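You operate a simulated robot arm through the tools that you are given. There is no shell and no other tool. Be economical: measure what you need, move in short steps, check, and stop when the job is done.

You are at the controls of a simulated two-armed robot. One attempt, no reset.

JOB
Scrub the strip of gum off the guide roller in the steel tray.
Fine: lay it in the shallow steel tray first; scrub block wetted at the tap; block back, tap off. Set down upright: scrub block. What is to be rubbed or washed off counts as gone when no trace of it is left.
Where things are to end (x, y in the base frame): guide roller within 0.02 m of [0.45, -0.33].

It is judged by the outcome, as a careful person would: the job done as asked, and still so three seconds after it is handed in. It fails if anything else is knocked over, pushed out of place, dropped, spilled or broken.

ROBOT AND FRAMES
Two 7-joint arms with two-finger parallel grippers on one trunk, on a base that drives. Base frame: it is fixed to the floor where the robot stands at the start and does not move with it; the origin is under the middle of the robot, x ahead of it, y to its left, z up; the surface under the hand at the start is at about z = 0.86. Readings come in m, degrees, newtons and seconds.
The left shoulder is at the start at [0.07, 0.163, 1.145], the right one opposite. With the tool pointing down near the work surface each hand reaches from about 0.4 to 0.88 m from the robot's upright axis, wherever it stands, measured 20 degrees to its own side. Places, roughly: shallow steel tray [0.4, -0.3, 0.9]; tap lever [0.6, -0.5, 0.9]. Payload 3.43 kg a hand.
The TCP of each hand is the grasp point between the finger pads, 0.034 m short of the fingertips. In the tool frame z runs along the fingers and y along their closing line. Largest opening 0.128 m; finger width 0.024, thickness 0.012; the body of the gripper, 0.048 by 0.13 m, starts 0.096 m behind the TCP.
Orientation is told as [roll, pitch, yaw] about the base's x, y, z axes, in that order, counted from this pose: with the fingers straight down and closing along the base's y, the tool's x points along the base's -x, its y along +y and its z along -z.

CONTROLS
- The arms move only by the tool play_rows. It takes "left_series", "right_series" or both (then of equal length, played together; a hand with none holds still); each is a list of rows, each a list of 7 numbers: the shift along the tool's x, y, z in m, then the turn, a rotation vector about the tool's x, y, z in rad, then the opening, from 0 (shut) to 1 (fully open). In form: [[dx, dy, dz, rx, ry, rz, claw], ...]. A call has 1 to 10 rows; each row is the pose to reach, as a shift and turn from the pose commanded when the call began, along the tool's axes at that moment. Each row takes 0.2 s and may step no farther than 0.05 m and 8.6 degrees from the row before; otherwise, or with a gripper value out of range, the whole call is refused. Where a pose cannot be reached the arm comes as near as it can. A force on the tool above 40 N (or 10 N above the force at the start of the call, whichever is more), or a blocked arm, ends the call early, and 0.2 s more pass. The fingers move at their own pace (about 0.153 m/s each) and stop on an object; they squeeze with about 36 N. The grip force told is the motor's: it shows also when the fingers shut on nothing. Time passes only in rows, and 0.2 s behind the last, so rows that repeat a pose let the fingers close. It gives the time, the measured TCP pose, the force on the tool (base axes), the opening and the grip force at its end, in the units of the frame above (readings bear some noise), with the torque about the TCP (base axes, N m) and any sound that the robot's microphone picked up.
- Cameras (640 x 400 px; columns grow to the right, rows downward): "scene" is now at [0.1368, -0.0345, 1.3863]; the picture's right is [-0.36, -0.93, 0.00], its down [-0.42, 0.16, -0.89] and it looks along [0.83, -0.32, -0.45] (base axes); focal length 214 px, centre (320, 200). "left" rides on the left gripper at [0.076, 0.011, -0.16] in its tool frame; the picture's right is [-0.15, 0.99, 0.00], its down [-0.88, -0.13, -0.46] and it looks along [-0.45, -0.07, 0.89] (tool axes); focal length 234 px, centre (320, 200). "right" rides on the right gripper at [0.076, -0.011, -0.16] in its tool frame; the picture's right is [0.15, 0.99, 0.00], its down [-0.88, 0.13, -0.46] and it looks along [-0.45, 0.07, 0.89] (tool axes); focal length 234 px, centre (320, 200). There is no depth. A picture from a camera that has moved, and an enlarged one, comes with that camera's place and axes in the base frame and with its lens.
- capture(camera): a new picture of that camera. It takes no simulated time.
- move_column(by): slides the trunk up (or, below 0, down) by that many m; the arms and the scene camera ride with it, the base frame stays. It gives what a move gives, with no picture.
- roll_base(legs): drives the robot by 1 to 6 legs, each [ahead, left, turn to the left] in m, m and degrees, along the robot's own axes; the way and the turn of a leg run together, so that a leg with both is an arc; at most 1.5 m and 180 degrees a leg. The arms and the cameras ride along, it lands a little off, and it stops where it bumps. It gives what a move gives.
- pan_tilt(pan, tilt): turns the head with the scene camera to pan (to the left, within 86 degrees either way) and tilt (down, from -29 to 69), counted from straight ahead of the robot. It gives what a move gives.
- enlarge(camera, box): a new picture of the part [left, top, right, bottom] of that camera's present view, enlarged. It takes no simulated time.
- job_done(): hands the job in; it is judged then, once.

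Go step by step. Nothing tells you exact positions but the pictures and the camera data: compare them with the known pose of the tool, close in by small moves and look again before you grip or let go. The budget is 120 turns and 100 pictures, counting those below and the enlarged ones. Unless the task says otherwise, let go and move clear before handing in, and close with one line.

The tools are called after "Request:" as name(argument=value, ...) on one line, values as JSON. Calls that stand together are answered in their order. play_rows: Moves the arms, as the interface text tells. Its arguments: {"type":"object","properties":{"left_series":{"type":"array","items":{"type":"array","items":{"type":"number"}}},"right_series":{"type":"array","items":{"type":"array","items":{"type":"number"}}}},"required":[]} The other tools are called the same way: move_column (by) slides the trunk up or down; roll_base (legs) drives the base; pan_tilt (pan, tilt) turns the head that bears the scene camera; capture (camera) takes a picture; enlarge (camera, box) takes an enlarged picture of a part of a camera's view; job_done () hands the job in.

At the start:

```text
clock: 0.0
left_ee_pos: [0.5219, 0.0095, 1.2964]
left_tool_rot: [0.1, 0.0, 0.1]
left_force: [0.1, -1.1, 0.3]
left_moment: [0.0, 0.0, -0.01]
left_width: 0.1282
left_grasp_force: 0.2
right_ee_pos: [0.3942, -0.4691, 1.1963]
right_tool_rot: [0.0, -0.1, 0.0]
right_force: [0.8, -0.4, -0.1]
right_moment: [0.01, 0.0, -0.01]
right_width: 0.128
right_grasp_force: 0.1
trunk travel left (down, up): [-0.625, 0.315]
robot x, y, heading: [-0.0019, 0.0001, 0.1]
head pan, tilt: [-21.2, 26.5]
```

scene: 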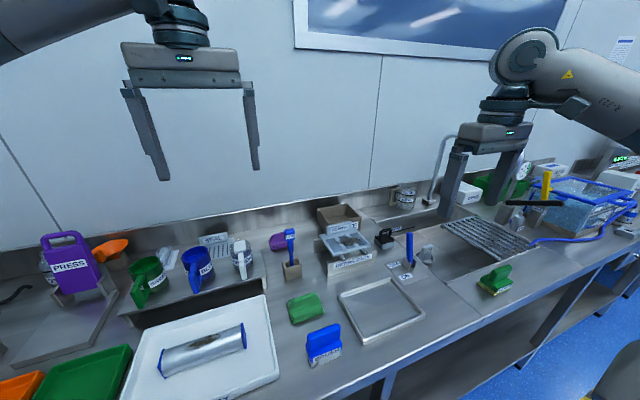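
right: 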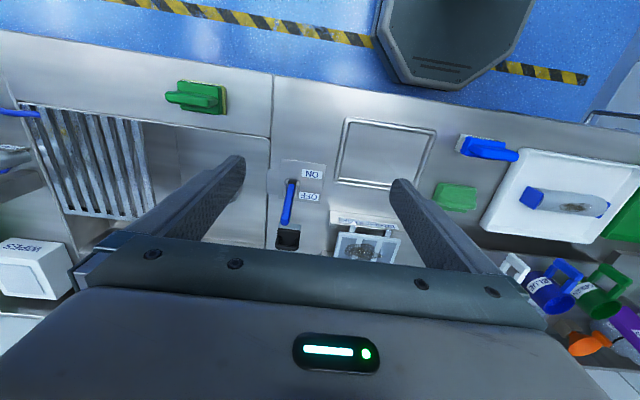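
left: 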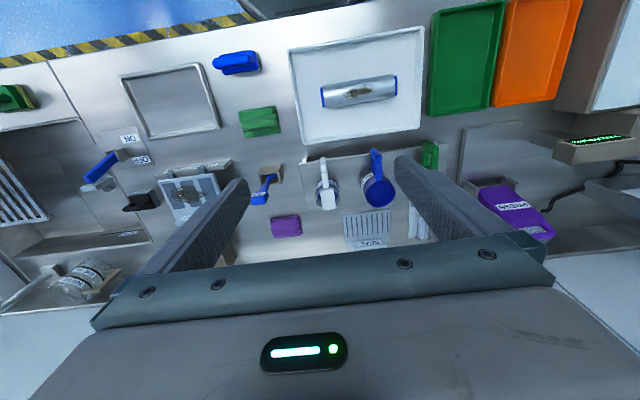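

I see the roller lying on a white tray and the empty steel tray right of it; several scrubbers lie around. I'll enlarge to tell the tools apart.

Request:
enlarge(camera="scene", box=[260, 180, 460, 380])

Request:
enlarge(camera="scene", box=[400, 130, 640, 310])

Request:
enlarge(camera="scene", box=[20, 200, 340, 400])

```text
2.00 times, centred on (360, 280) of scene
camera zoom: at [0.1368, -0.0345, 1.3863], right [-0.36, -0.93, 0.0], down [-0.42, 0.16, -0.89], along [0.83, -0.32, -0.45], focal length 429 px, centre (240, 40)
```

zoom: 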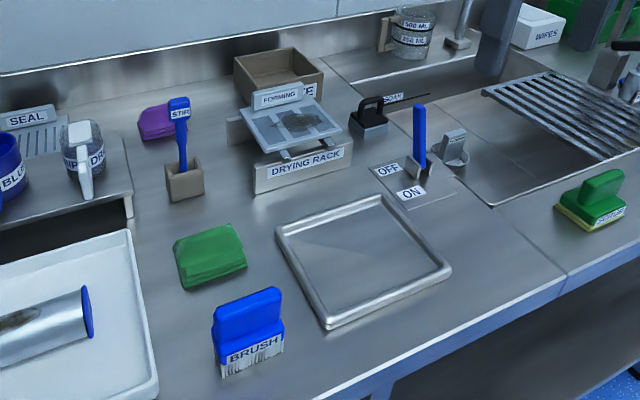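

```text
2.22 times, centred on (520, 220) of scene
camera zoom: at [0.1368, -0.0345, 1.3863], right [-0.36, -0.93, 0.0], down [-0.42, 0.16, -0.89], along [0.83, -0.32, -0.45], focal length 477 px, centre (-124, 156)
```

zoom: 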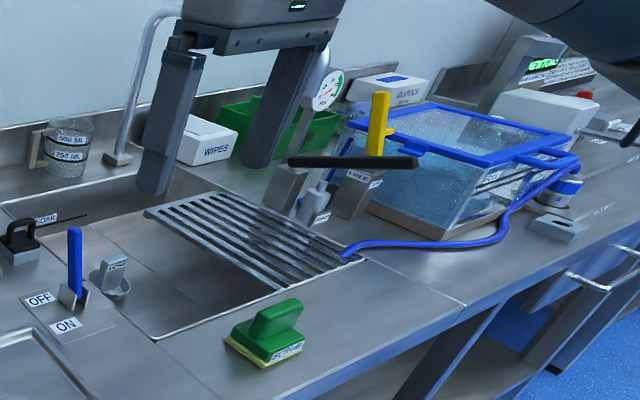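

```text
2.00 times, centred on (180, 300) of scene
camera zoom: at [0.1368, -0.0345, 1.3863], right [-0.36, -0.93, 0.0], down [-0.42, 0.16, -0.89], along [0.83, -0.32, -0.45], focal length 429 px, centre (600, 0)
```

zoom: 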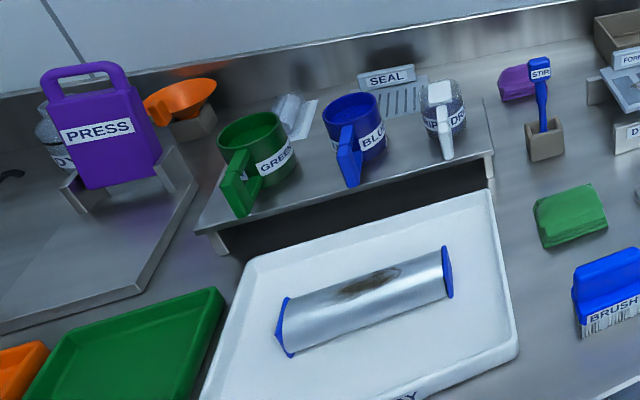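

The green-handled SCRUB block is near (0.37, -0.67), the lever near (0.54, -0.5) leaning to OFF (far), and the roller near (0.477, 0.10) lying along y. I turn the left hand above the roller and move the right hand aside to see the sink.

Request:
play_rows(left_series=[[0.0045, 0.009, 0.015, 0, 0, 0.149, 1], [0.009, 0.018, 0.03, 0, 0, 0.298, 1], [0.0135, 0.027, 0.045, 0, 0, 0.447, 1], [0.018, 0.036, 0.06, 0, 0, 0.596, 1], [0.0225, 0.045, 0.075, 0, 0, 0.745, 1], [0.027, 0.054, 0.09, 0, 0, 0.894, 1], [0.0315, 0.063, 0.105, 0, 0, 1.043, 1], [0.036, 0.072, 0.12, 0, 0, 1.192, 1], [0.0405, 0.081, 0.135, 0, 0, 1.341, 1], [0.045, 0.09, 0.15, 0, 0, 1.49, 1]], right_series=[[0.009, -0.02, 0, 0, 0, -0.149, 1], [0.018, -0.04, 0, 0, 0, -0.298, 1], [0.027, -0.06, 0, 0, 0, -0.447, 1], [0.036, -0.08, 0, 0, 0, -0.596, 1], [0.045, -0.1, 0, 0, 0, -0.745, 1], [0.054, -0.12, 0, 0, 0, -0.894, 1], [0.063, -0.14, 0, 0, 0, -1.043, 1], [0.072, -0.16, 0, 0, 0, -1.192, 1], [0.072, -0.18, 0, 0, 0, -1.341, 1], [0.072, -0.2, 0, 0, 0, -1.49, 1]])

Request:
pan_tilt(pan=-40, tilt=30)

Request:
capture(camera="left")

Request:
capture(camera="scene")

Request:
capture(camera="right")

```text
clock: 2.2
left_ee_pos: [0.4769, 0.1022, 1.1455]
left_tool_rot: [0.0, -0.1, -85.2]
left_force: [-0.6, 0.0, 0.5]
left_moment: [-0.05, 0.02, 0.02]
left_width: 0.128
left_grasp_force: 0.1
right_ee_pos: [0.2524, -0.3302, 1.1456]
right_tool_rot: [0.1, 0.2, 85.1]
right_force: [5.8, 1.2, -2.8]
right_moment: [-0.04, -0.16, -0.07]
right_width: 0.125
right_grasp_force: 0.1
right hand out of reach, approached as far as the arm can: row 2, 3, 4, 5, 6, 7, 8, 9, 10
trunk travel left (down, up): [-0.625, 0.315]
robot x, y, heading: [-0.0006, 0.0028, -0.2]
head pan, tilt: [-21.2, 26.5]
```

```text
clock: 3.0
left_ee_pos: [0.4755, 0.099, 1.1466]
left_tool_rot: [0.1, 0.0, -85.1]
left_force: [0.0, 0.1, 0.1]
left_moment: [0.0, 0.0, -0.02]
left_width: 0.1277
left_grasp_force: 0.0
right_ee_pos: [0.2501, -0.332, 1.1459]
right_tool_rot: [0.1, 0.0, 85.0]
right_force: [4.7, -0.3, 0.2]
right_moment: [0.02, 0.04, 0.05]
right_width: 0.1252
right_grasp_force: 0.0
trunk travel left (down, up): [-0.625, 0.315]
robot x, y, heading: [0.0008, 0.0028, 0.2]
head pan, tilt: [-40.0, 30.0]
```

```text
93 pictures are left
camera left: at [0.4809, 0.1779, 1.3051], right [1.0, -0.06, 0.0], down [-0.06, -0.89, 0.46], along [-0.03, -0.46, -0.89], focal length 234 px, centre (320, 200)
```

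left: 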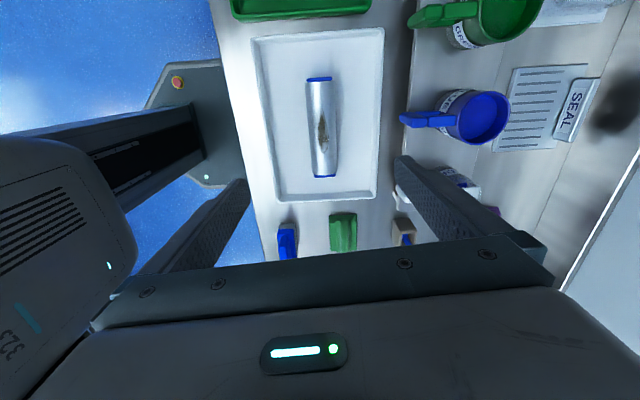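

```text
92 pictures are left
camera scene: at [0.1205, -0.0597, 1.3807], right [-0.64, -0.77, 0.0], down [-0.38, 0.32, -0.87], along [0.66, -0.56, -0.5], focal length 214 px, centre (320, 200)
```

scene: 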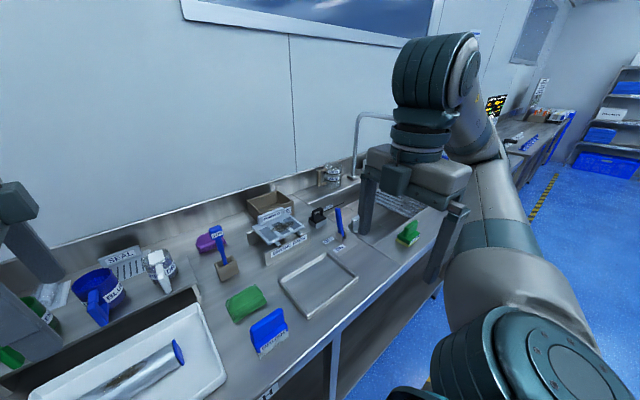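

```text
91 pictures are left
camera right: at [0.2559, -0.4081, 1.3057], right [-1.0, -0.06, 0.0], down [-0.05, 0.89, 0.46], along [-0.03, 0.46, -0.89], focal length 234 px, centre (320, 200)
```

right: 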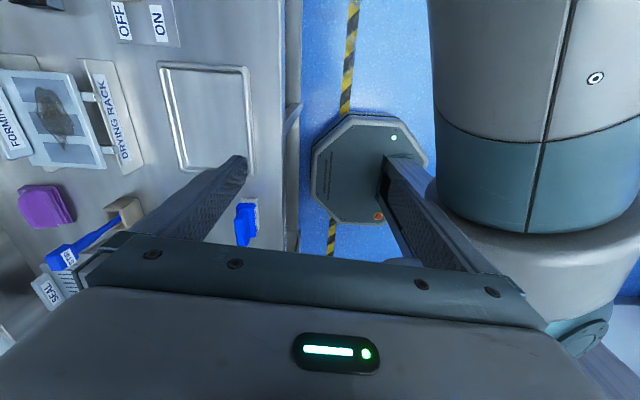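

The roller centre reads (0.478, 0.099), axis about 1.4° off y. I lower the left hand over it with the yaw corrected, and bring the right hand back out to a comfortable spot.

Request:
play_rows(left_series=[[0, 0.001, 0.04, 0, 0, 0.11, 1], [0, 0.002, 0.08, 0, 0, 0.11, 1], [0, 0.002, 0.12, 0, 0, 0.11, 1], [0, 0.002, 0.15, 0, 0, 0.11, 1], [0, 0.002, 0.18, 0, 0, 0.11, 1]], right_series=[[0, -0.04, -0.02, 0, 0, 0, 1], [0, -0.08, -0.04, 0, 0, 0, 1], [0.02, -0.12, -0.06, 0, 0, 0, 1], [0.04, -0.15, -0.06, 0, 0, 0, 1], [0.06, -0.17, -0.06, 0, 0, 0, 1]])

Request:
capture(camera="left")

Request:
capture(camera="scene")

```text
clock: 4.2
left_ee_pos: [0.4548, 0.091, 1.0011]
left_tool_rot: [-0.1, 0.0, -91.1]
left_force: [0.0, -0.2, -0.4]
left_moment: [0.02, 0.03, 0.0]
left_width: 0.1278
left_grasp_force: 0.0
left hand out of reach, approached as far as the arm can: row 1, 2, 3, 4, 5
right_ee_pos: [0.3275, -0.2809, 1.1716]
right_tool_rot: [0.0, 0.0, 85.3]
right_force: [0.3, 0.1, 0.4]
right_moment: [-0.02, -0.01, 0.04]
right_width: 0.1282
right_grasp_force: 0.0
right hand out of reach, approached as far as the arm can: row 1, 2, 3, 4, 5
trunk travel left (down, up): [-0.625, 0.315]
robot x, y, heading: [-0.002, 0.0025, -0.2]
head pan, tilt: [-40.0, 30.0]
```

```text
90 pictures are left
camera left: at [0.4672, 0.1683, 1.1598], right [0.99, -0.17, 0.0], down [-0.15, -0.88, 0.46], along [-0.08, -0.45, -0.89], focal length 234 px, centre (320, 200)
```

left: 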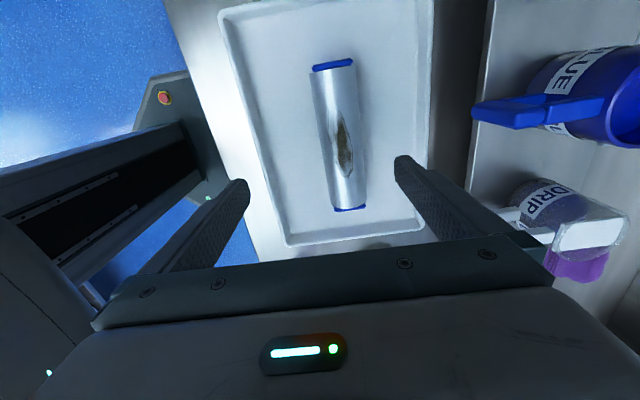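

```text
89 pictures are left
camera scene: at [0.1215, -0.0594, 1.3806], right [-0.64, -0.77, 0.0], down [-0.38, 0.32, -0.87], along [0.66, -0.56, -0.5], focal length 214 px, centre (320, 200)
```

scene: 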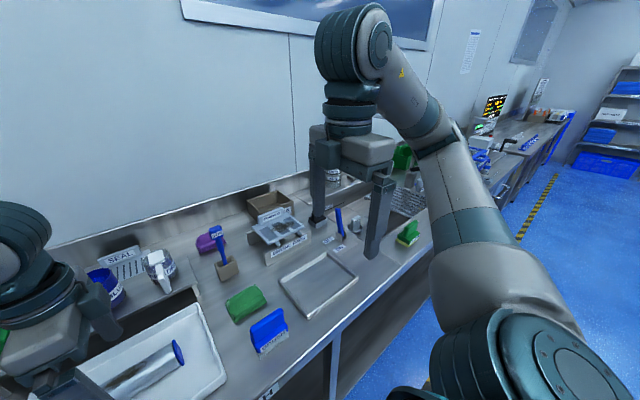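

The arms jam at these yaw angles, so I'll unwind both wrists and turn them the opposite way.

Request:
play_rows(left_series=[[0, 0, -0.03, 0, 0, 0, 1], [0, 0, -0.06, 0, 0, -0.149, 1], [0, 0, -0.09, 0, 0, -0.298, 1], [0, 0, -0.12, 0, 0, -0.447, 1], [0, 0, -0.15, 0, 0, -0.596, 1], [0, 0, -0.15, 0, 0, -0.745, 1], [0, 0, -0.15, 0, 0, -0.894, 1], [0, 0, -0.15, 0, 0, -1.043, 1], [0, 0, -0.15, 0, 0, -1.192, 1], [0, 0, -0.15, 0, 0, -1.341, 1]], right_series=[[0.018, -0.009, 0, 0, 0, 0.149, 1], [0.036, -0.018, 0, 0, 0, 0.298, 1], [0.054, -0.027, 0, 0, 0, 0.447, 1], [0.072, -0.036, 0, 0, 0, 0.596, 1], [0.09, -0.045, 0, 0, 0, 0.745, 1], [0.108, -0.054, 0, 0, 0, 0.894, 1], [0.126, -0.063, 0, 0, 0, 1.043, 1], [0.144, -0.072, 0, 0, 0, 1.192, 1], [0.162, -0.08, 0, 0, 0, 1.341, 1], [0.18, -0.087, 0, 0, 0, 1.49, 1]])

```text
clock: 6.4
left_ee_pos: [0.4522, 0.0912, 1.152]
left_tool_rot: [0.1, 0.1, -14.6]
left_force: [0.5, -0.7, 0.3]
left_moment: [0.02, -0.03, -0.01]
left_width: 0.128
left_grasp_force: 0.1
right_ee_pos: [0.4025, -0.4646, 1.1705]
right_tool_rot: [-0.1, -0.1, -0.1]
right_force: [-0.4, -0.1, -0.5]
right_moment: [-0.01, -0.02, -0.01]
right_width: 0.1281
right_grasp_force: 0.1
trunk travel left (down, up): [-0.625, 0.315]
robot x, y, heading: [-0.0038, -0.0013, 0.1]
head pan, tilt: [-40.0, 30.0]
```

Request:
play_rows(left_series=[[0, 0, 0, 0, 0, -0.149, 1], [0, 0, 0, 0, 0, -0.298, 1], [0, 0, 0, 0, 0, -0.447, 1], [0, 0, 0, 0, 0, -0.596, 1], [0, 0, 0, 0, 0, -0.745, 1], [0, 0, 0, 0, 0, -0.894, 1], [0, 0, 0, 0, 0, -1.043, 1], [0, 0, 0, 0, 0, -1.192, 1], [0, 0, 0, 0, 0, -1.341, 1], [0, 0, 0, 0, 0, -1.49, 1]], right_series=[[0, 0, 0, 0, 0, 0.149, 1], [0, 0, 0, 0, 0, 0.298, 1], [0, 0, 0, 0, 0, 0.447, 1], [0, 0, 0, 0, 0, 0.596, 1], [0, 0, 0, 0, 0, 0.745, 1], [0, 0, 0, 0, 0, 0.894, 1], [0, 0, 0, 0, 0, 1.043, 1], [0, 0, 0, 0, 0, 1.192, 1], [0, 0, 0, 0, 0, 1.341, 1], [0, 0, 0, 0, 0, 1.49, 1]])

Request:
pan_tilt(pan=-45, tilt=35)

Request:
capture(camera="scene")

Request:
capture(camera="right")

```text
clock: 8.6
left_ee_pos: [0.4531, 0.0911, 1.1513]
left_tool_rot: [0.0, -0.1, 70.9]
left_force: [0.4, -0.2, 0.0]
left_moment: [0.0, 0.01, 0.0]
left_width: 0.1281
left_grasp_force: 0.0
right_ee_pos: [0.402, -0.4626, 1.1705]
right_tool_rot: [0.1, 0.0, -85.5]
right_force: [0.4, 0.7, 0.2]
right_moment: [0.02, 0.01, 0.01]
right_width: 0.1281
right_grasp_force: 0.1
trunk travel left (down, up): [-0.625, 0.315]
robot x, y, heading: [0.001, 0.0005, -0.2]
head pan, tilt: [-40.0, 30.0]
```

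```text
clock: 9.3
left_ee_pos: [0.4524, 0.0903, 1.1508]
left_tool_rot: [0.1, 0.0, 70.6]
left_force: [0.5, -0.9, -0.1]
left_moment: [0.01, -0.02, -0.04]
left_width: 0.1281
left_grasp_force: 0.1
right_ee_pos: [0.4025, -0.4617, 1.1707]
right_tool_rot: [0.0, 0.0, -85.2]
right_force: [-0.5, -0.2, -0.4]
right_moment: [0.01, 0.02, 0.01]
right_width: 0.1281
right_grasp_force: 0.1
trunk travel left (down, up): [-0.625, 0.315]
robot x, y, heading: [-0.0043, -0.0, -0.0]
head pan, tilt: [-45.0, 35.0]
```

```text
88 pictures are left
camera scene: at [0.1136, -0.0636, 1.3729], right [-0.71, -0.71, 0.0], down [-0.41, 0.41, -0.82], along [0.58, -0.58, -0.57], focal length 214 px, centre (320, 200)
```

scene: 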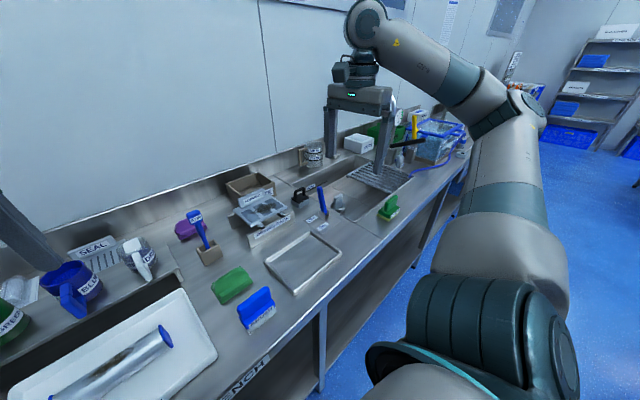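

```text
87 pictures are left
camera right: at [0.3852, -0.3875, 1.3309], right [0.97, 0.23, 0.0], down [0.2, -0.87, 0.46], along [0.1, -0.44, -0.89], focal length 234 px, centre (320, 200)
```

right: 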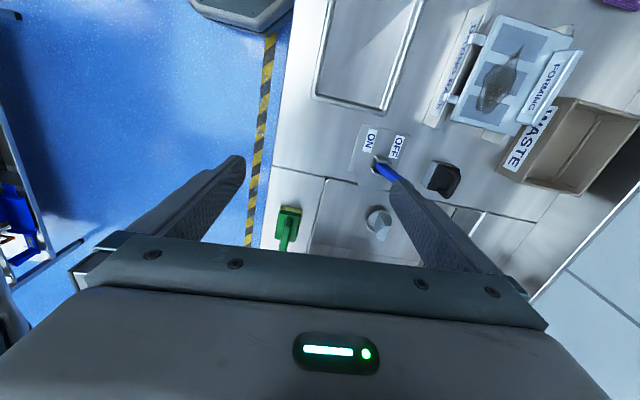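

The opposite yaw works. Now the left hand moves over the roller and down partway.

Request:
play_rows(left_series=[[-0.005, -0.007, 0, 0, 0, -0.104, 1], [-0.011, -0.014, 0.03, 0, 0, -0.208, 1], [-0.0165, -0.0213, 0.07, 0, 0, -0.312, 1], [-0.0165, -0.0213, 0.11, 0, 0, -0.312, 1], [-0.0165, -0.0213, 0.15, 0, 0, -0.312, 1], [-0.0165, -0.0213, 0.17, 0, 0, -0.312, 1]])

Request:
capture(camera="left")

```text
clock: 10.7
left_ee_pos: [0.4799, 0.0993, 0.9814]
left_tool_rot: [0.0, -0.1, 88.6]
left_force: [-0.2, 0.0, 0.4]
left_moment: [0.0, -0.02, 0.03]
left_width: 0.1279
left_grasp_force: 0.0
right_ee_pos: [0.402, -0.4623, 1.1712]
right_tool_rot: [0.0, -0.1, -85.4]
right_force: [-0.5, 0.1, -0.1]
right_moment: [-0.02, -0.03, -0.04]
right_width: 0.1283
right_grasp_force: 0.0
trunk travel left (down, up): [-0.625, 0.315]
robot x, y, heading: [-0.0013, 0.0028, 0.3]
head pan, tilt: [-45.0, 35.0]
```

```text
86 pictures are left
camera left: at [0.4666, 0.0255, 1.1404], right [-0.99, 0.17, 0.0], down [0.15, 0.88, 0.46], along [0.08, 0.45, -0.89], focal length 234 px, centre (320, 200)
```

left: 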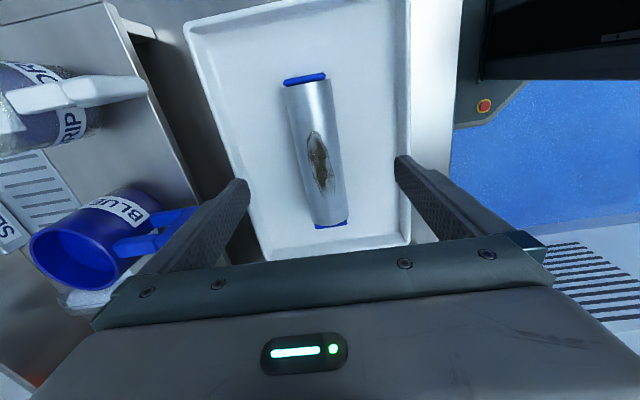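

Aligned. Descend to z≈0.912, then close.

Request:
play_rows(left_series=[[0, 0, 0.035, 0, 0, -0.015, 1], [0, 0, 0.055, 0, 0, -0.015, 1], [0, 0, 0.068, 0, 0, -0.015, 1], [0, 0, 0.068, 0, 0, -0.015, 0.3], [0, 0, 0.068, 0, 0, -0.015, 0.15], [0, 0, 0.068, 0, 0, -0.015, 0.15], [0, 0, 0.068, 0, 0, -0.015, 0.15]])

Request:
capture(camera="left")

```text
clock: 12.3
left_ee_pos: [0.4787, 0.0998, 0.9135]
left_tool_rot: [0.0, -0.1, 89.3]
left_force: [0.6, -0.2, 0.7]
left_moment: [-0.04, -0.04, 0.05]
left_width: 0.0463
left_grasp_force: 36.2
right_ee_pos: [0.4027, -0.4629, 1.1699]
right_tool_rot: [0.0, -0.1, -85.4]
right_force: [0.4, -0.1, 0.1]
right_moment: [-0.01, 0.01, 0.01]
right_width: 0.1283
right_grasp_force: 0.1
trunk travel left (down, up): [-0.625, 0.315]
robot x, y, heading: [-0.001, 0.0022, 0.2]
head pan, tilt: [-45.0, 35.0]
```

```text
85 pictures are left
camera left: at [0.4675, 0.0257, 1.0712], right [-0.99, 0.16, 0.0], down [0.14, 0.88, 0.46], along [0.07, 0.45, -0.89], focal length 234 px, centre (320, 200)
```

left: 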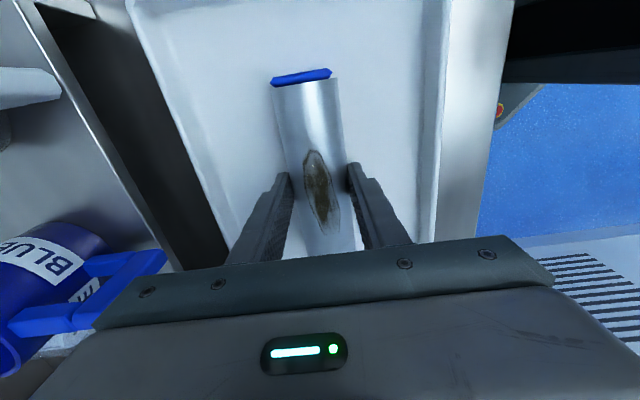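

Gripped (0.046 m wide). Lift it, then slide the base to the right so both hands are comfortable around the steel tray.

Request:
play_rows(left_series=[[0, 0, -0.03, 0, 0, 0, 0.15], [0, 0, -0.06, 0, 0, 0, 0.15], [0, 0, -0.1, 0, 0, 0, 0.15], [0, 0, -0.14, 0, 0, 0, 0.15], [0, 0, -0.16, 0, 0, 0, 0.15]])

Request:
roll_base(legs=[[0, -0.22, 0]])

Request:
capture(camera="left")

Request:
pan_tilt(pan=-20, tilt=40)

Request:
capture(camera="scene")

```text
clock: 13.5
left_ee_pos: [0.4809, 0.098, 1.0741]
left_tool_rot: [0.0, 0.0, 89.3]
left_force: [-0.6, -0.2, -3.1]
left_moment: [0.01, -0.04, 0.0]
left_width: 0.0466
left_grasp_force: 36.1
right_ee_pos: [0.4024, -0.4619, 1.1697]
right_tool_rot: [0.0, 0.0, -85.4]
right_force: [0.4, -0.2, -0.1]
right_moment: [-0.03, -0.02, 0.0]
right_width: 0.128
right_grasp_force: 0.0
trunk travel left (down, up): [-0.625, 0.315]
robot x, y, heading: [-0.0012, -0.0009, 0.0]
head pan, tilt: [-45.0, 35.0]
```

```text
clock: 15.2
left_ee_pos: [0.4794, -0.1214, 1.0729]
left_tool_rot: [0.0, 0.0, 89.3]
left_force: [0.1, -0.4, -3.7]
left_moment: [-0.02, 0.02, 0.01]
left_width: 0.0463
left_grasp_force: 35.7
right_ee_pos: [0.4019, -0.6832, 1.1713]
right_tool_rot: [0.0, 0.0, -85.2]
right_force: [0.1, -0.2, 0.7]
right_moment: [0.0, -0.02, -0.01]
right_width: 0.1278
right_grasp_force: 0.1
trunk travel left (down, up): [-0.625, 0.315]
robot x, y, heading: [0.0002, -0.222, 0.2]
head pan, tilt: [-45.0, 35.0]
```

```text
84 pictures are left
camera left: at [0.4682, -0.1956, 1.2324], right [-0.99, 0.16, 0.0], down [0.14, 0.88, 0.46], along [0.07, 0.45, -0.89], focal length 234 px, centre (320, 200)
```

left: 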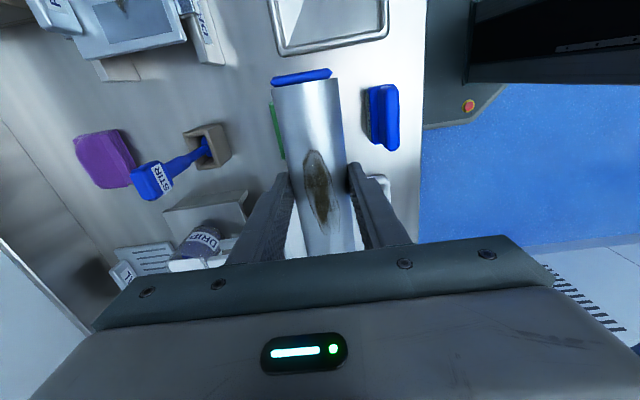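

```text
clock: 16.1
left_ee_pos: [0.4801, -0.1208, 1.0742]
left_tool_rot: [-0.1, 0.0, 89.4]
left_force: [0.1, 0.2, -4.3]
left_moment: [0.01, 0.0, -0.02]
left_width: 0.0465
left_grasp_force: 36.1
right_ee_pos: [0.4033, -0.684, 1.1699]
right_tool_rot: [0.0, 0.0, -85.3]
right_force: [-0.3, 0.1, 0.8]
right_moment: [-0.04, -0.04, 0.02]
right_width: 0.1281
right_grasp_force: 0.2
trunk travel left (down, up): [-0.625, 0.315]
robot x, y, heading: [0.0031, -0.2227, 0.1]
head pan, tilt: [-20.0, 40.0]
```

```text
83 pictures are left
camera scene: at [0.1315, -0.2506, 1.3653], right [-0.34, -0.94, 0.0], down [-0.6, 0.22, -0.77], along [0.72, -0.26, -0.64], focal length 214 px, centre (320, 200)
```

scene: 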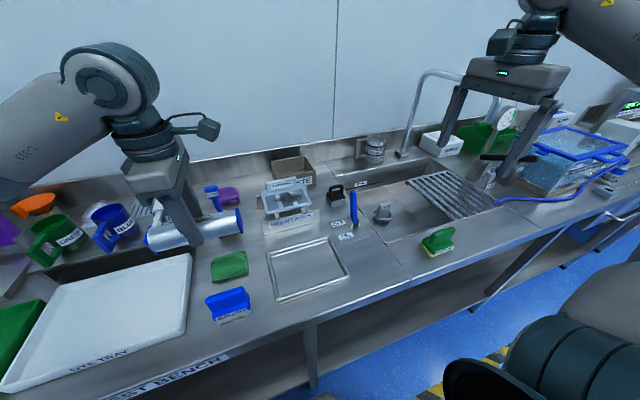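

I zoom on the tray and on the spout.

Request:
enlarge(camera="scene", box=[240, 200, 400, 300])

Request:
enlarge(camera="scene", box=[360, 50, 600, 270])

```text
4.00 times, centred on (320, 250) of scene
camera zoom: at [0.1315, -0.2506, 1.3653], right [-0.34, -0.94, 0.0], down [-0.6, 0.22, -0.77], along [0.72, -0.26, -0.64], focal length 858 px, centre (320, 0)
```

zoom: 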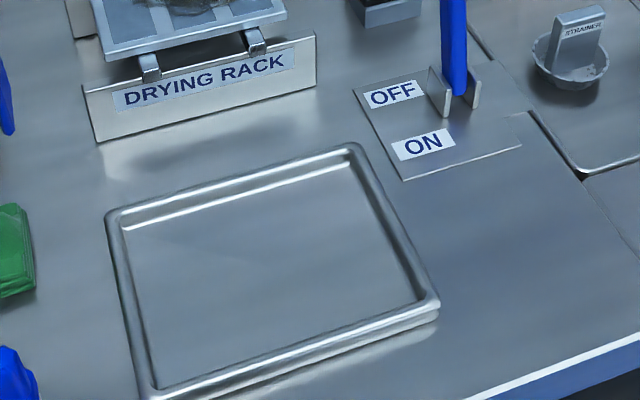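

```text
1.82 times, centred on (480, 160) of scene
camera zoom: at [0.1315, -0.2506, 1.3653], right [-0.34, -0.94, 0.0], down [-0.6, 0.22, -0.77], along [0.72, -0.26, -0.64], focal length 390 px, centre (29, 273)
```

zoom: 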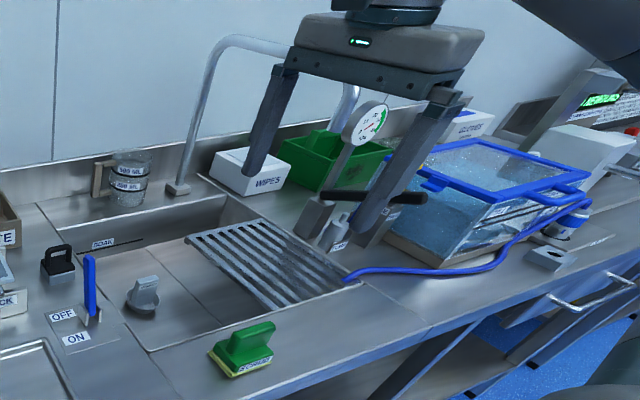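

The tray interior spans about y -0.244…-0.410, x 0.39…0.51; the roller is ≈0.161 long, centred 2 mm left of the TCP. I move it over the tray and down to hovering.

Request:
play_rows(left_series=[[0.035, 0.0046, 0, 0, 0, 0, 0.15], [0.07, 0.0092, 0, 0, 0, 0, 0.15], [0.105, 0.0138, 0, 0, 0, 0, 0.15], [0.14, 0.0184, 0.015, 0, 0, 0, 0.15], [0.175, 0.023, 0.04, 0, 0, 0, 0.15], [0.2084, 0.0275, 0.07, 0, 0, 0, 0.15], [0.2084, 0.0275, 0.1, 0, 0, 0, 0.15], [0.2084, 0.0275, 0.12, 0, 0, 0, 0.15]])

Request:
capture(camera="left")

Request:
enlarge(camera="scene", box=[240, 200, 400, 300])

```text
clock: 17.9
left_ee_pos: [0.4492, -0.3304, 0.9532]
left_tool_rot: [0.0, 0.0, 89.4]
left_force: [-0.4, 0.4, -4.1]
left_moment: [-0.02, 0.02, 0.0]
left_width: 0.0464
left_grasp_force: 36.3
right_ee_pos: [0.4025, -0.6834, 1.171]
right_tool_rot: [0.0, 0.0, -85.4]
right_force: [0.3, -0.1, -0.1]
right_moment: [-0.03, -0.01, 0.04]
right_width: 0.1281
right_grasp_force: 0.0
trunk travel left (down, up): [-0.625, 0.315]
robot x, y, heading: [-0.0021, -0.2191, -0.2]
head pan, tilt: [-20.0, 40.0]
```

```text
80 pictures are left
camera left: at [0.437, -0.4044, 1.1125], right [-0.99, 0.16, 0.0], down [0.14, 0.88, 0.46], along [0.07, 0.45, -0.89], focal length 234 px, centre (320, 200)
```

left: 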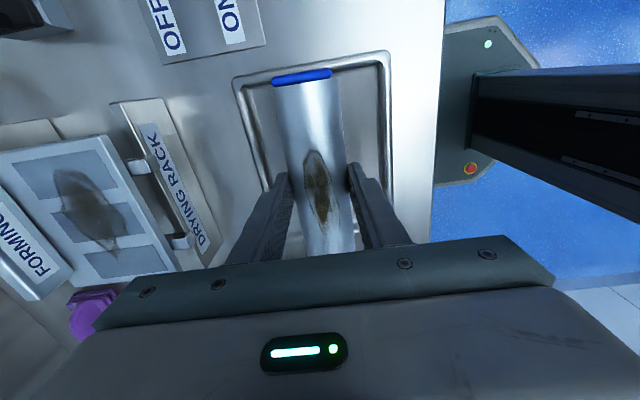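

```text
4.00 times, centred on (320, 250) of scene
camera zoom: at [0.1316, -0.2515, 1.3653], right [-0.34, -0.94, 0.0], down [-0.6, 0.22, -0.77], along [0.72, -0.26, -0.64], focal length 858 px, centre (320, 0)
```

zoom: 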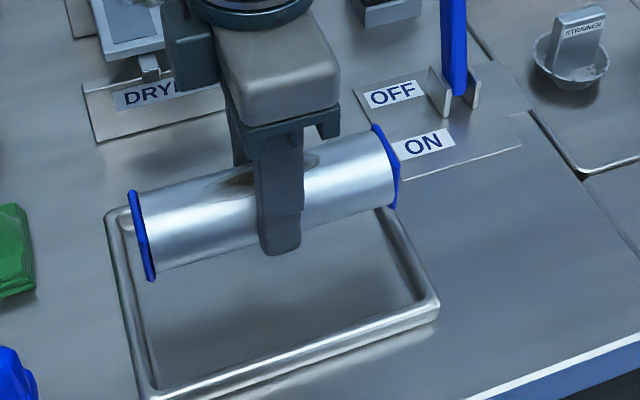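

Roller ends would sit at -0.254/-0.412; I shift 5.5 mm to +y and lower slowly.

Request:
play_rows(left_series=[[-0.0055, 0, 0.01, 0, 0, 0, 0.15], [-0.0055, 0, 0.022, 0, 0, 0, 0.15], [-0.0055, 0, 0.03, 0, 0, 0, 0.15], [-0.0055, 0, 0.034, 0, 0, 0, 0.15]])

Request:
enlarge(camera="scene", box=[240, 200, 400, 300])

Request:
enlarge(camera="left", box=[200, 30, 440, 180])

```text
clock: 18.9
left_ee_pos: [0.4504, -0.3239, 0.9189]
left_tool_rot: [0.0, -0.1, 89.3]
left_force: [0.3, 0.5, -4.1]
left_moment: [-0.01, -0.03, 0.03]
left_width: 0.0463
left_grasp_force: 36.1
right_ee_pos: [0.4026, -0.6835, 1.1715]
right_tool_rot: [0.0, 0.0, -85.3]
right_force: [1.0, 0.7, -0.5]
right_moment: [-0.02, -0.01, -0.02]
right_width: 0.1281
right_grasp_force: 0.0
trunk travel left (down, up): [-0.625, 0.315]
robot x, y, heading: [0.0029, -0.216, 0.1]
head pan, tilt: [-20.0, 40.0]
```

```text
4.00 times, centred on (320, 250) of scene
camera zoom: at [0.1316, -0.2513, 1.3653], right [-0.34, -0.94, 0.0], down [-0.6, 0.22, -0.77], along [0.72, -0.26, -0.64], focal length 858 px, centre (320, 0)
```

zoom: 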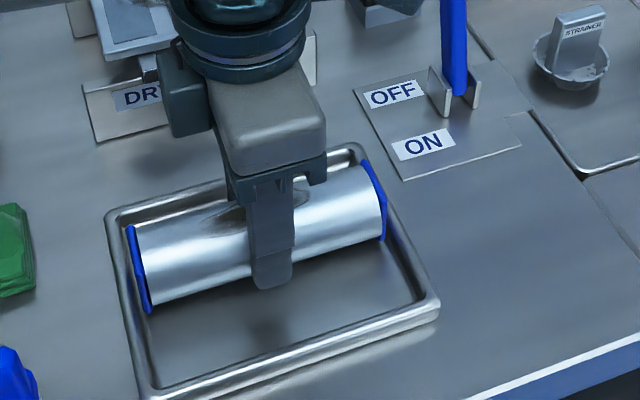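

```text
2.67 times, centred on (320, 105) of left
camera zoom: at [0.4385, -0.3983, 1.0783], right [-0.99, 0.16, 0.0], down [0.14, 0.88, 0.46], along [0.07, 0.45, -0.89], focal length 624 px, centre (320, 453)
```

zoom: 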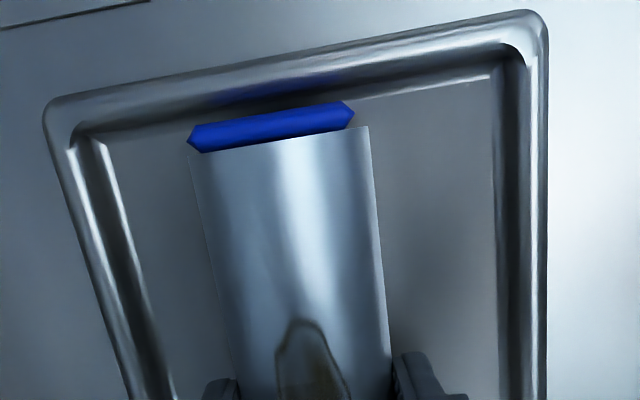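

Both ends lie inside the rim. Lower the last few mm until contact and release with a part opening.

Request:
play_rows(left_series=[[0, 0, 0.002, 0, 0, 0, 0.15], [0, 0, 0.004, 0, 0, 0, 0.15], [0, 0, 0.006, 0, 0, 0, 0.15]])

```text
clock: 19.7
left_ee_pos: [0.4511, -0.3248, 0.9141]
left_tool_rot: [0.0, 0.1, 89.5]
left_force: [0.7, 0.5, -4.2]
left_moment: [0.05, -0.03, 0.02]
left_width: 0.0464
left_grasp_force: 35.9
right_ee_pos: [0.4022, -0.684, 1.1705]
right_tool_rot: [0.0, 0.1, -85.3]
right_force: [0.2, 0.4, 0.1]
right_moment: [-0.02, 0.04, -0.02]
right_width: 0.1279
right_grasp_force: 0.0
trunk travel left (down, up): [-0.625, 0.315]
robot x, y, heading: [0.0012, -0.2193, 0.1]
head pan, tilt: [-20.0, 40.0]
```

Request:
play_rows(left_series=[[0, 0, 0.002, 0, 0, 0, 0.15], [0, 0, 0.004, 0, 0, 0, 0.15], [0, 0, 0.006, 0, 0, 0, 0.15]])

```text
clock: 20.5
left_ee_pos: [0.4505, -0.3257, 0.9107]
left_tool_rot: [-0.2, 0.2, 89.3]
left_force: [5.5, -2.6, 26.3]
left_moment: [-0.13, -0.14, 0.07]
left_width: 0.0469
left_grasp_force: 36.3
right_ee_pos: [0.4014, -0.6832, 1.1716]
right_tool_rot: [0.1, 0.1, -85.2]
right_force: [-0.3, 0.0, 1.1]
right_moment: [-0.04, -0.03, -0.01]
right_width: 0.1283
right_grasp_force: 0.2
trunk travel left (down, up): [-0.625, 0.315]
robot x, y, heading: [0.0022, -0.2235, -0.0]
head pan, tilt: [-20.0, 40.0]
```

It's down. Release, then slide the open fingers to the roller's left end and lift out of contact for a look.

Request:
play_rows(left_series=[[0, 0, -0.002, 0, 0, 0, 0.3], [0, 0, -0.002, 0, 0, 0, 0.5], [0, 0, -0.002, 0, 0, 0, 0.5], [0, 0, -0.04, 0, 0, 0, 0.5], [-0.02, 0, -0.08, 0, 0, 0, 0.6], [-0.055, 0, -0.1, 0, 0, 0, 0.6]])

Request:
capture(camera="left")

Request:
enlarge(camera="scene", box=[240, 200, 400, 300])

```text
clock: 21.9
left_ee_pos: [0.451, -0.2664, 1.008]
left_tool_rot: [0.0, 0.1, 89.4]
left_force: [-0.1, 0.3, 0.4]
left_moment: [-0.04, 0.0, 0.02]
left_width: 0.0768
left_grasp_force: 0.0
right_ee_pos: [0.4019, -0.6822, 1.1713]
right_tool_rot: [-0.1, -0.1, -85.3]
right_force: [0.1, 0.2, -0.1]
right_moment: [0.0, 0.04, 0.02]
right_width: 0.1282
right_grasp_force: 0.1
trunk travel left (down, up): [-0.625, 0.315]
robot x, y, heading: [-0.0002, -0.2189, 0.1]
head pan, tilt: [-20.0, 40.0]
```

```text
76 pictures are left
camera left: at [0.4393, -0.3403, 1.1673], right [-0.99, 0.16, 0.0], down [0.14, 0.88, 0.45], along [0.07, 0.45, -0.89], focal length 234 px, centre (320, 200)
```

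left: 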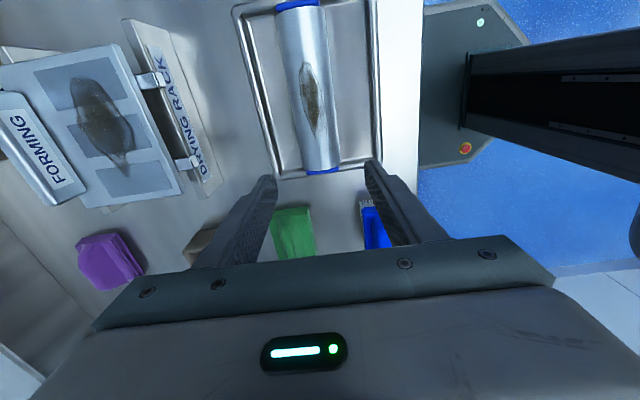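

```text
4.00 times, centred on (320, 250) of scene
camera zoom: at [0.1311, -0.2491, 1.3653], right [-0.34, -0.94, 0.0], down [-0.6, 0.22, -0.77], along [0.72, -0.26, -0.64], focal length 858 px, centre (320, 0)
```

zoom: 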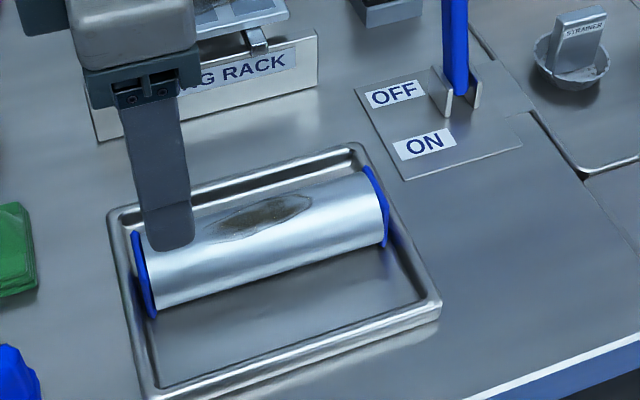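

The roller is properly in the tray, gum up. Now the right hand goes above the lever (top ≈ (0.576, -0.514, 0.974), base (0.535, -0.51)), with half-open fingers, and the left hand withdraws a bit.

Request:
play_rows(right_series=[[0.026, 0.028, 0, 0, 0, 0, 0.5], [0.052, 0.056, 0, 0, 0, 0, 0.5], [0.078, 0.085, 0, 0, 0, 0, 0.5], [0.104, 0.113, 0.03, 0, 0, 0, 0.5], [0.13, 0.141, 0.07, 0, 0, 0, 0.5], [0.1557, 0.1694, 0.11, 0, 0, 0, 0.5]], left_series=[[0, 0, -0.02, 0, 0, 0, 0.6], [-0.02, 0, -0.04, 0, 0, 0, 0.6], [-0.04, 0, -0.06, 0, 0, 0, 0.6], [-0.06, 0, -0.08, 0, 0, 0, 0.6], [-0.08, 0, -0.1, 0, 0, 0, 0.6], [-0.1, 0, -0.1, 0, 0, 0, 0.6]])

Request:
capture(camera="right")

Request:
capture(camera="scene")

```text
refused: row 5 steps farther than a row can; nothing moved
```

```text
74 pictures are left
camera right: at [0.3852, -0.606, 1.3315], right [0.97, 0.23, 0.0], down [0.2, -0.87, 0.46], along [0.1, -0.45, -0.89], focal length 234 px, centre (320, 200)
```

right: 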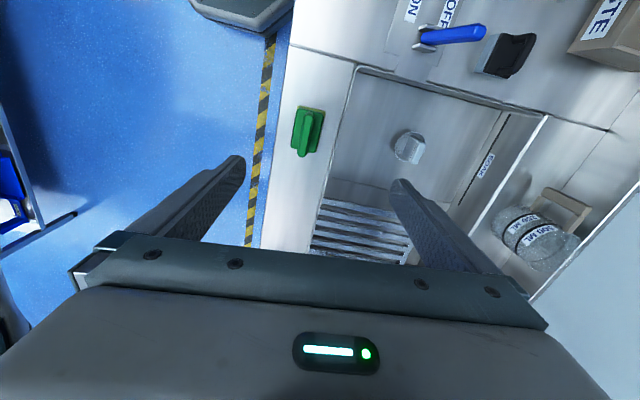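

```text
73 pictures are left
camera scene: at [0.1311, -0.2491, 1.3653], right [-0.34, -0.94, 0.0], down [-0.6, 0.22, -0.77], along [0.72, -0.26, -0.64], focal length 214 px, centre (320, 200)
```

scene: 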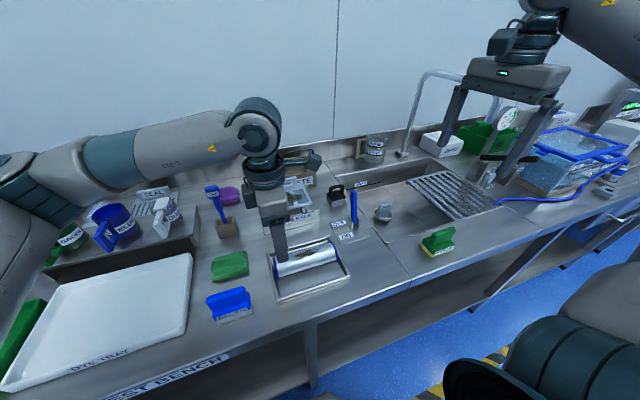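

Request:
play_rows(right_series=[[0.026, 0.028, 0, 0, 0, 0, 0.5], [0.052, 0.056, 0, 0, 0, 0, 0.5], [0.078, 0.085, 0, 0, 0, 0, 0.5], [0.104, 0.113, 0.01, 0, 0, 0, 0.5], [0.13, 0.141, 0.035, 0, 0, 0, 0.5], [0.1557, 0.1694, 0.06, 0, 0, 0, 0.5], [0.1557, 0.1694, 0.1, 0, 0, 0, 0.5]], left_series=[[0, 0, -0.02, 0, 0, 0, 0.6], [-0.02, 0, -0.04, 0, 0, 0, 0.6], [-0.04, 0, -0.06, 0, 0, 0, 0.6], [-0.06, 0, -0.08, 0, 0, 0, 0.6], [-0.08, 0, -0.1, 0, 0, 0, 0.6], [-0.1, 0, -0.1, 0, 0, 0, 0.6], [-0.1, 0, -0.1, 0, 0, 0, 0.6]])

Request:
capture(camera="right")

Request:
capture(camera="scene")

```text
clock: 23.5
left_ee_pos: [0.4533, -0.171, 1.1076]
left_tool_rot: [0.1, -0.1, 89.3]
left_force: [0.5, 0.5, 0.2]
left_moment: [0.03, -0.04, -0.01]
left_width: 0.0768
left_grasp_force: 0.1
right_ee_pos: [0.56, -0.5162, 1.0703]
right_tool_rot: [0.0, 0.1, -85.5]
right_force: [0.6, -0.6, 0.7]
right_moment: [0.05, 0.0, -0.02]
right_width: 0.0642
right_grasp_force: 0.1
trunk travel left (down, up): [-0.625, 0.315]
robot x, y, heading: [-0.001, -0.2258, -0.1]
head pan, tilt: [-20.0, 40.0]
```

```text
72 pictures are left
camera right: at [0.5429, -0.4415, 1.2307], right [0.97, 0.23, 0.0], down [0.2, -0.87, 0.45], along [0.1, -0.44, -0.89], focal length 234 px, centre (320, 200)
```

right: 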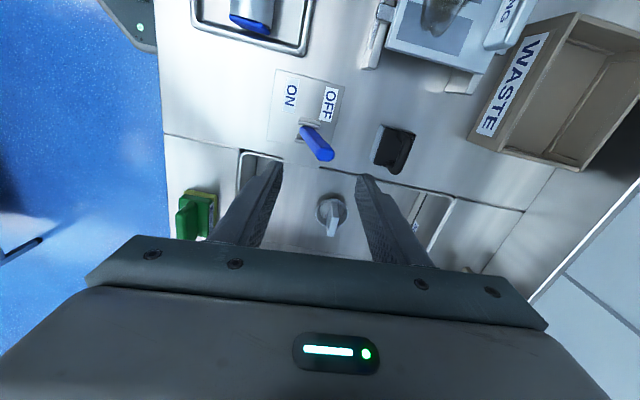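

```text
71 pictures are left
camera scene: at [0.1313, -0.2536, 1.3653], right [-0.34, -0.94, 0.0], down [-0.6, 0.22, -0.77], along [0.72, -0.26, -0.64], focal length 214 px, centre (320, 200)
```

scene: 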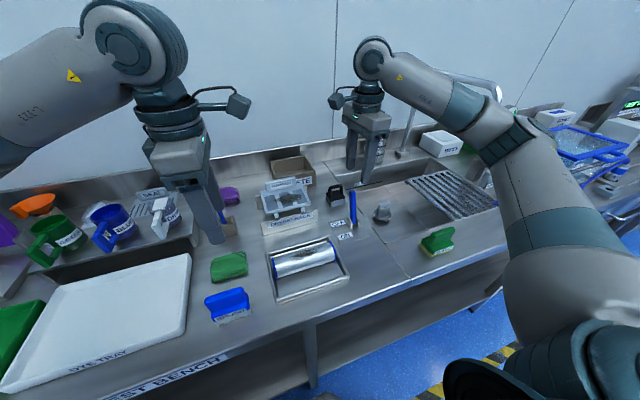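

Lever is between the finger lines. I descend astride and pull it toward ON (-x).

Request:
play_rows(right_series=[[0.005, 0, 0.04, 0, 0, 0, 0.5], [0.005, 0, 0.08, 0, 0, 0, 0.5], [0.005, 0, 0.113, 0, 0, 0, 0.5], [0.005, -0.02, 0.113, 0, 0, 0, 0.5], [0.006, -0.035, 0.113, 0, 0, 0, 0.5], [0.007, -0.05, 0.113, 0, 0, 0, 0.5], [0.008, -0.06, 0.113, 0, 0, 0, 0.5], [0.009, -0.07, 0.113, 0, 0, 0, 0.5]])

Request:
capture(camera="scene")

```text
clock: 25.3
left_ee_pos: [0.4525, -0.1693, 1.1085]
left_tool_rot: [0.0, 0.1, 89.4]
left_force: [-0.7, 1.2, 0.5]
left_moment: [0.03, 0.0, -0.01]
left_width: 0.0769
left_grasp_force: 0.1
right_ee_pos: [0.4893, -0.5113, 0.9581]
right_tool_rot: [0.1, 0.0, -85.4]
right_force: [1.3, 0.6, 0.8]
right_moment: [0.0, -0.14, -0.08]
right_width: 0.0652
right_grasp_force: 0.5
trunk travel left (down, up): [-0.625, 0.315]
robot x, y, heading: [0.0006, -0.2185, 0.1]
head pan, tilt: [-20.0, 40.0]
```

```text
70 pictures are left
camera scene: at [0.1312, -0.2511, 1.3653], right [-0.34, -0.94, 0.0], down [-0.6, 0.22, -0.77], along [0.72, -0.26, -0.64], focal length 214 px, centre (320, 200)
```

scene: 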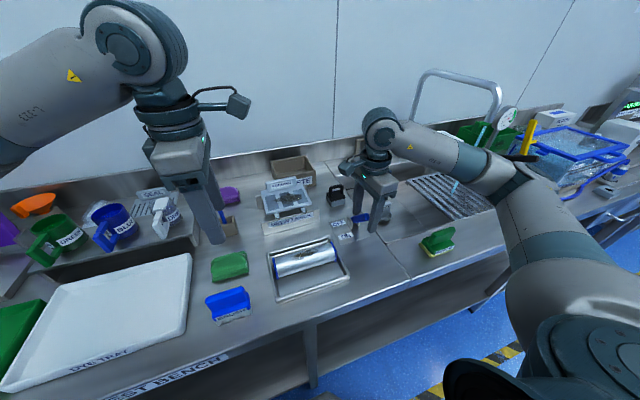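

Request:
enlarge(camera="scene", box=[320, 60, 560, 260])

Request:
capture(camera="right")

```text
2.00 times, centred on (440, 160) of scene
camera zoom: at [0.1312, -0.2511, 1.3653], right [-0.34, -0.94, 0.0], down [-0.6, 0.22, -0.77], along [0.72, -0.26, -0.64], focal length 429 px, centre (80, 280)
```

zoom: 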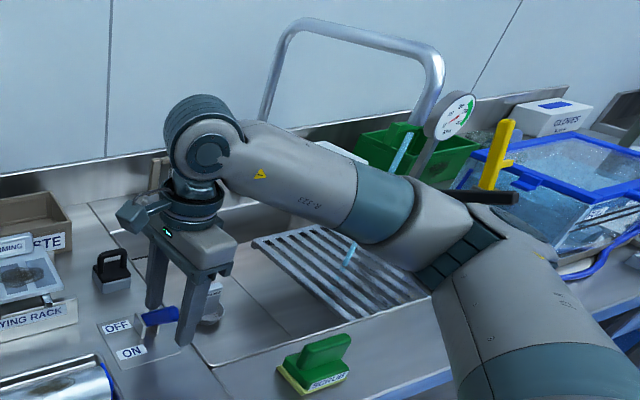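

```text
68 pictures are left
camera right: at [0.4712, -0.4362, 1.1192], right [0.97, 0.23, 0.0], down [0.2, -0.87, 0.46], along [0.1, -0.44, -0.89], focal length 234 px, centre (320, 200)
```

right: 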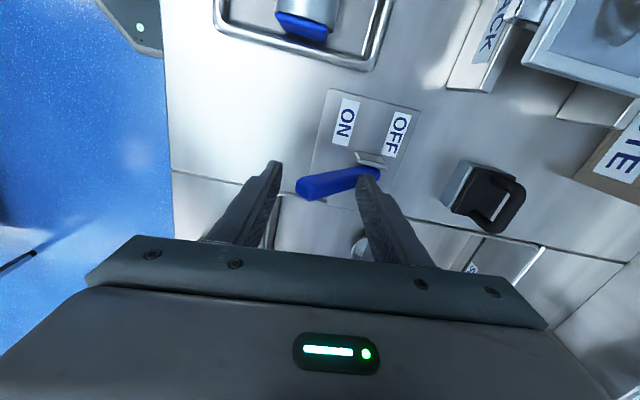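

Water is running: the stream falls at about (0.567, -0.95) from a spout at z≈1.16. Now lift off the lever and go above the SCRUB block at about (0.381, -0.688).

Request:
play_rows(right_series=[[0, 0, -0.04, 0, 0, 0, 0.5], [0, 0, -0.08, 0, 0, 0, 0.5], [0, 0, -0.12, 0, 0, 0, 0.5], [-0.028, -0.02, -0.12, 0, 0, 0.04, 0.6], [-0.056, -0.04, -0.12, 0, 0, 0.08, 0.7], [-0.084, -0.061, -0.12, 0, 0, 0.08, 0.8], [-0.112, -0.081, -0.12, 0, 0, 0.08, 0.8], [-0.14, -0.102, -0.12, 0, 0, 0.08, 0.8], [-0.168, -0.122, -0.12, 0, 0, 0.08, 0.8]])

Request:
capture(camera="right")

Request:
pan_tilt(pan=-45, tilt=35)

Request:
capture(camera="scene")

```text
clock: 27.3
left_ee_pos: [0.4526, -0.1702, 1.1087]
left_tool_rot: [-0.1, 0.0, 89.4]
left_force: [-0.4, -0.5, 0.5]
left_moment: [0.02, -0.04, 0.01]
left_width: 0.0769
left_grasp_force: 0.0
right_ee_pos: [0.3792, -0.6912, 1.0781]
right_tool_rot: [0.0, 0.0, -89.9]
right_force: [-0.8, 0.0, -0.4]
right_moment: [0.0, -0.04, -0.03]
right_width: 0.1024
right_grasp_force: 0.1
trunk travel left (down, up): [-0.625, 0.315]
robot x, y, heading: [0.0012, -0.2243, -0.1]
head pan, tilt: [-20.0, 40.0]
```

```text
67 pictures are left
camera right: at [0.3672, -0.6146, 1.2376], right [0.99, 0.15, 0.0], down [0.13, -0.88, 0.46], along [0.07, -0.45, -0.89], focal length 234 px, centre (320, 200)
```

right: 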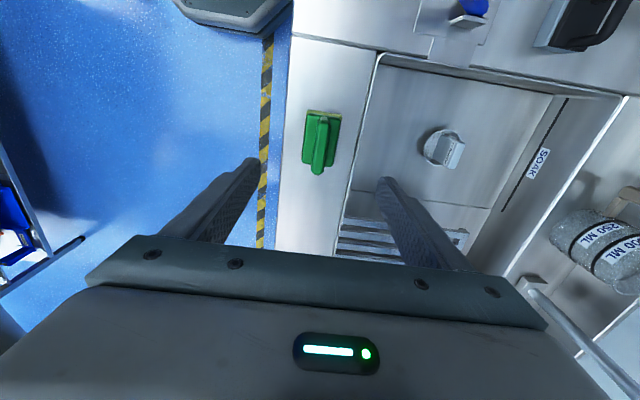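

```text
clock: 28.1
left_ee_pos: [0.4525, -0.1675, 1.1086]
left_tool_rot: [-0.1, 0.0, 89.4]
left_force: [-0.6, 0.4, -0.2]
left_moment: [-0.03, -0.01, 0.01]
left_width: 0.0769
left_grasp_force: 0.1
right_ee_pos: [0.3793, -0.6891, 1.0772]
right_tool_rot: [0.0, -0.1, -89.8]
right_force: [0.4, 0.0, -0.6]
right_moment: [-0.01, -0.01, 0.01]
right_width: 0.1022
right_grasp_force: 0.1
trunk travel left (down, up): [-0.625, 0.315]
robot x, y, heading: [-0.0041, -0.2227, 0.0]
head pan, tilt: [-45.0, 35.0]
```

```text
66 pictures are left
camera scene: at [0.1135, -0.2843, 1.3729], right [-0.71, -0.71, 0.0], down [-0.41, 0.41, -0.82], along [0.58, -0.58, -0.57], focal length 214 px, centre (320, 200)
```

scene: 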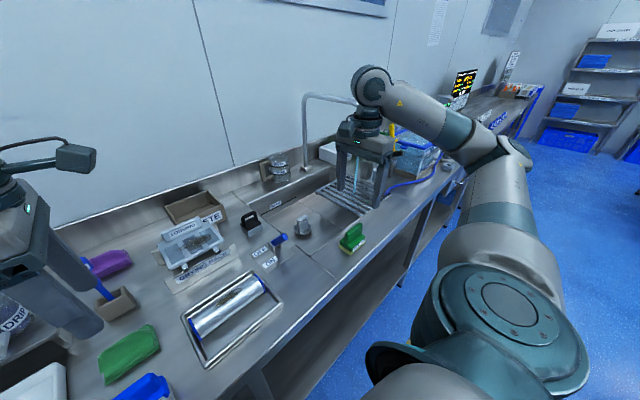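

Request:
enlarge(camera="scene", box=[280, 180, 420, 280])

```text
4.00 times, centred on (350, 230) of scene
camera zoom: at [0.1135, -0.2843, 1.3729], right [-0.71, -0.71, 0.0], down [-0.41, 0.41, -0.82], along [0.58, -0.58, -0.57], focal length 858 px, centre (200, 80)
```

zoom: 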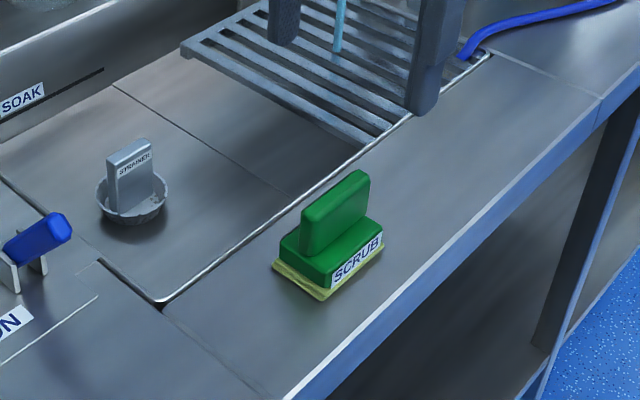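

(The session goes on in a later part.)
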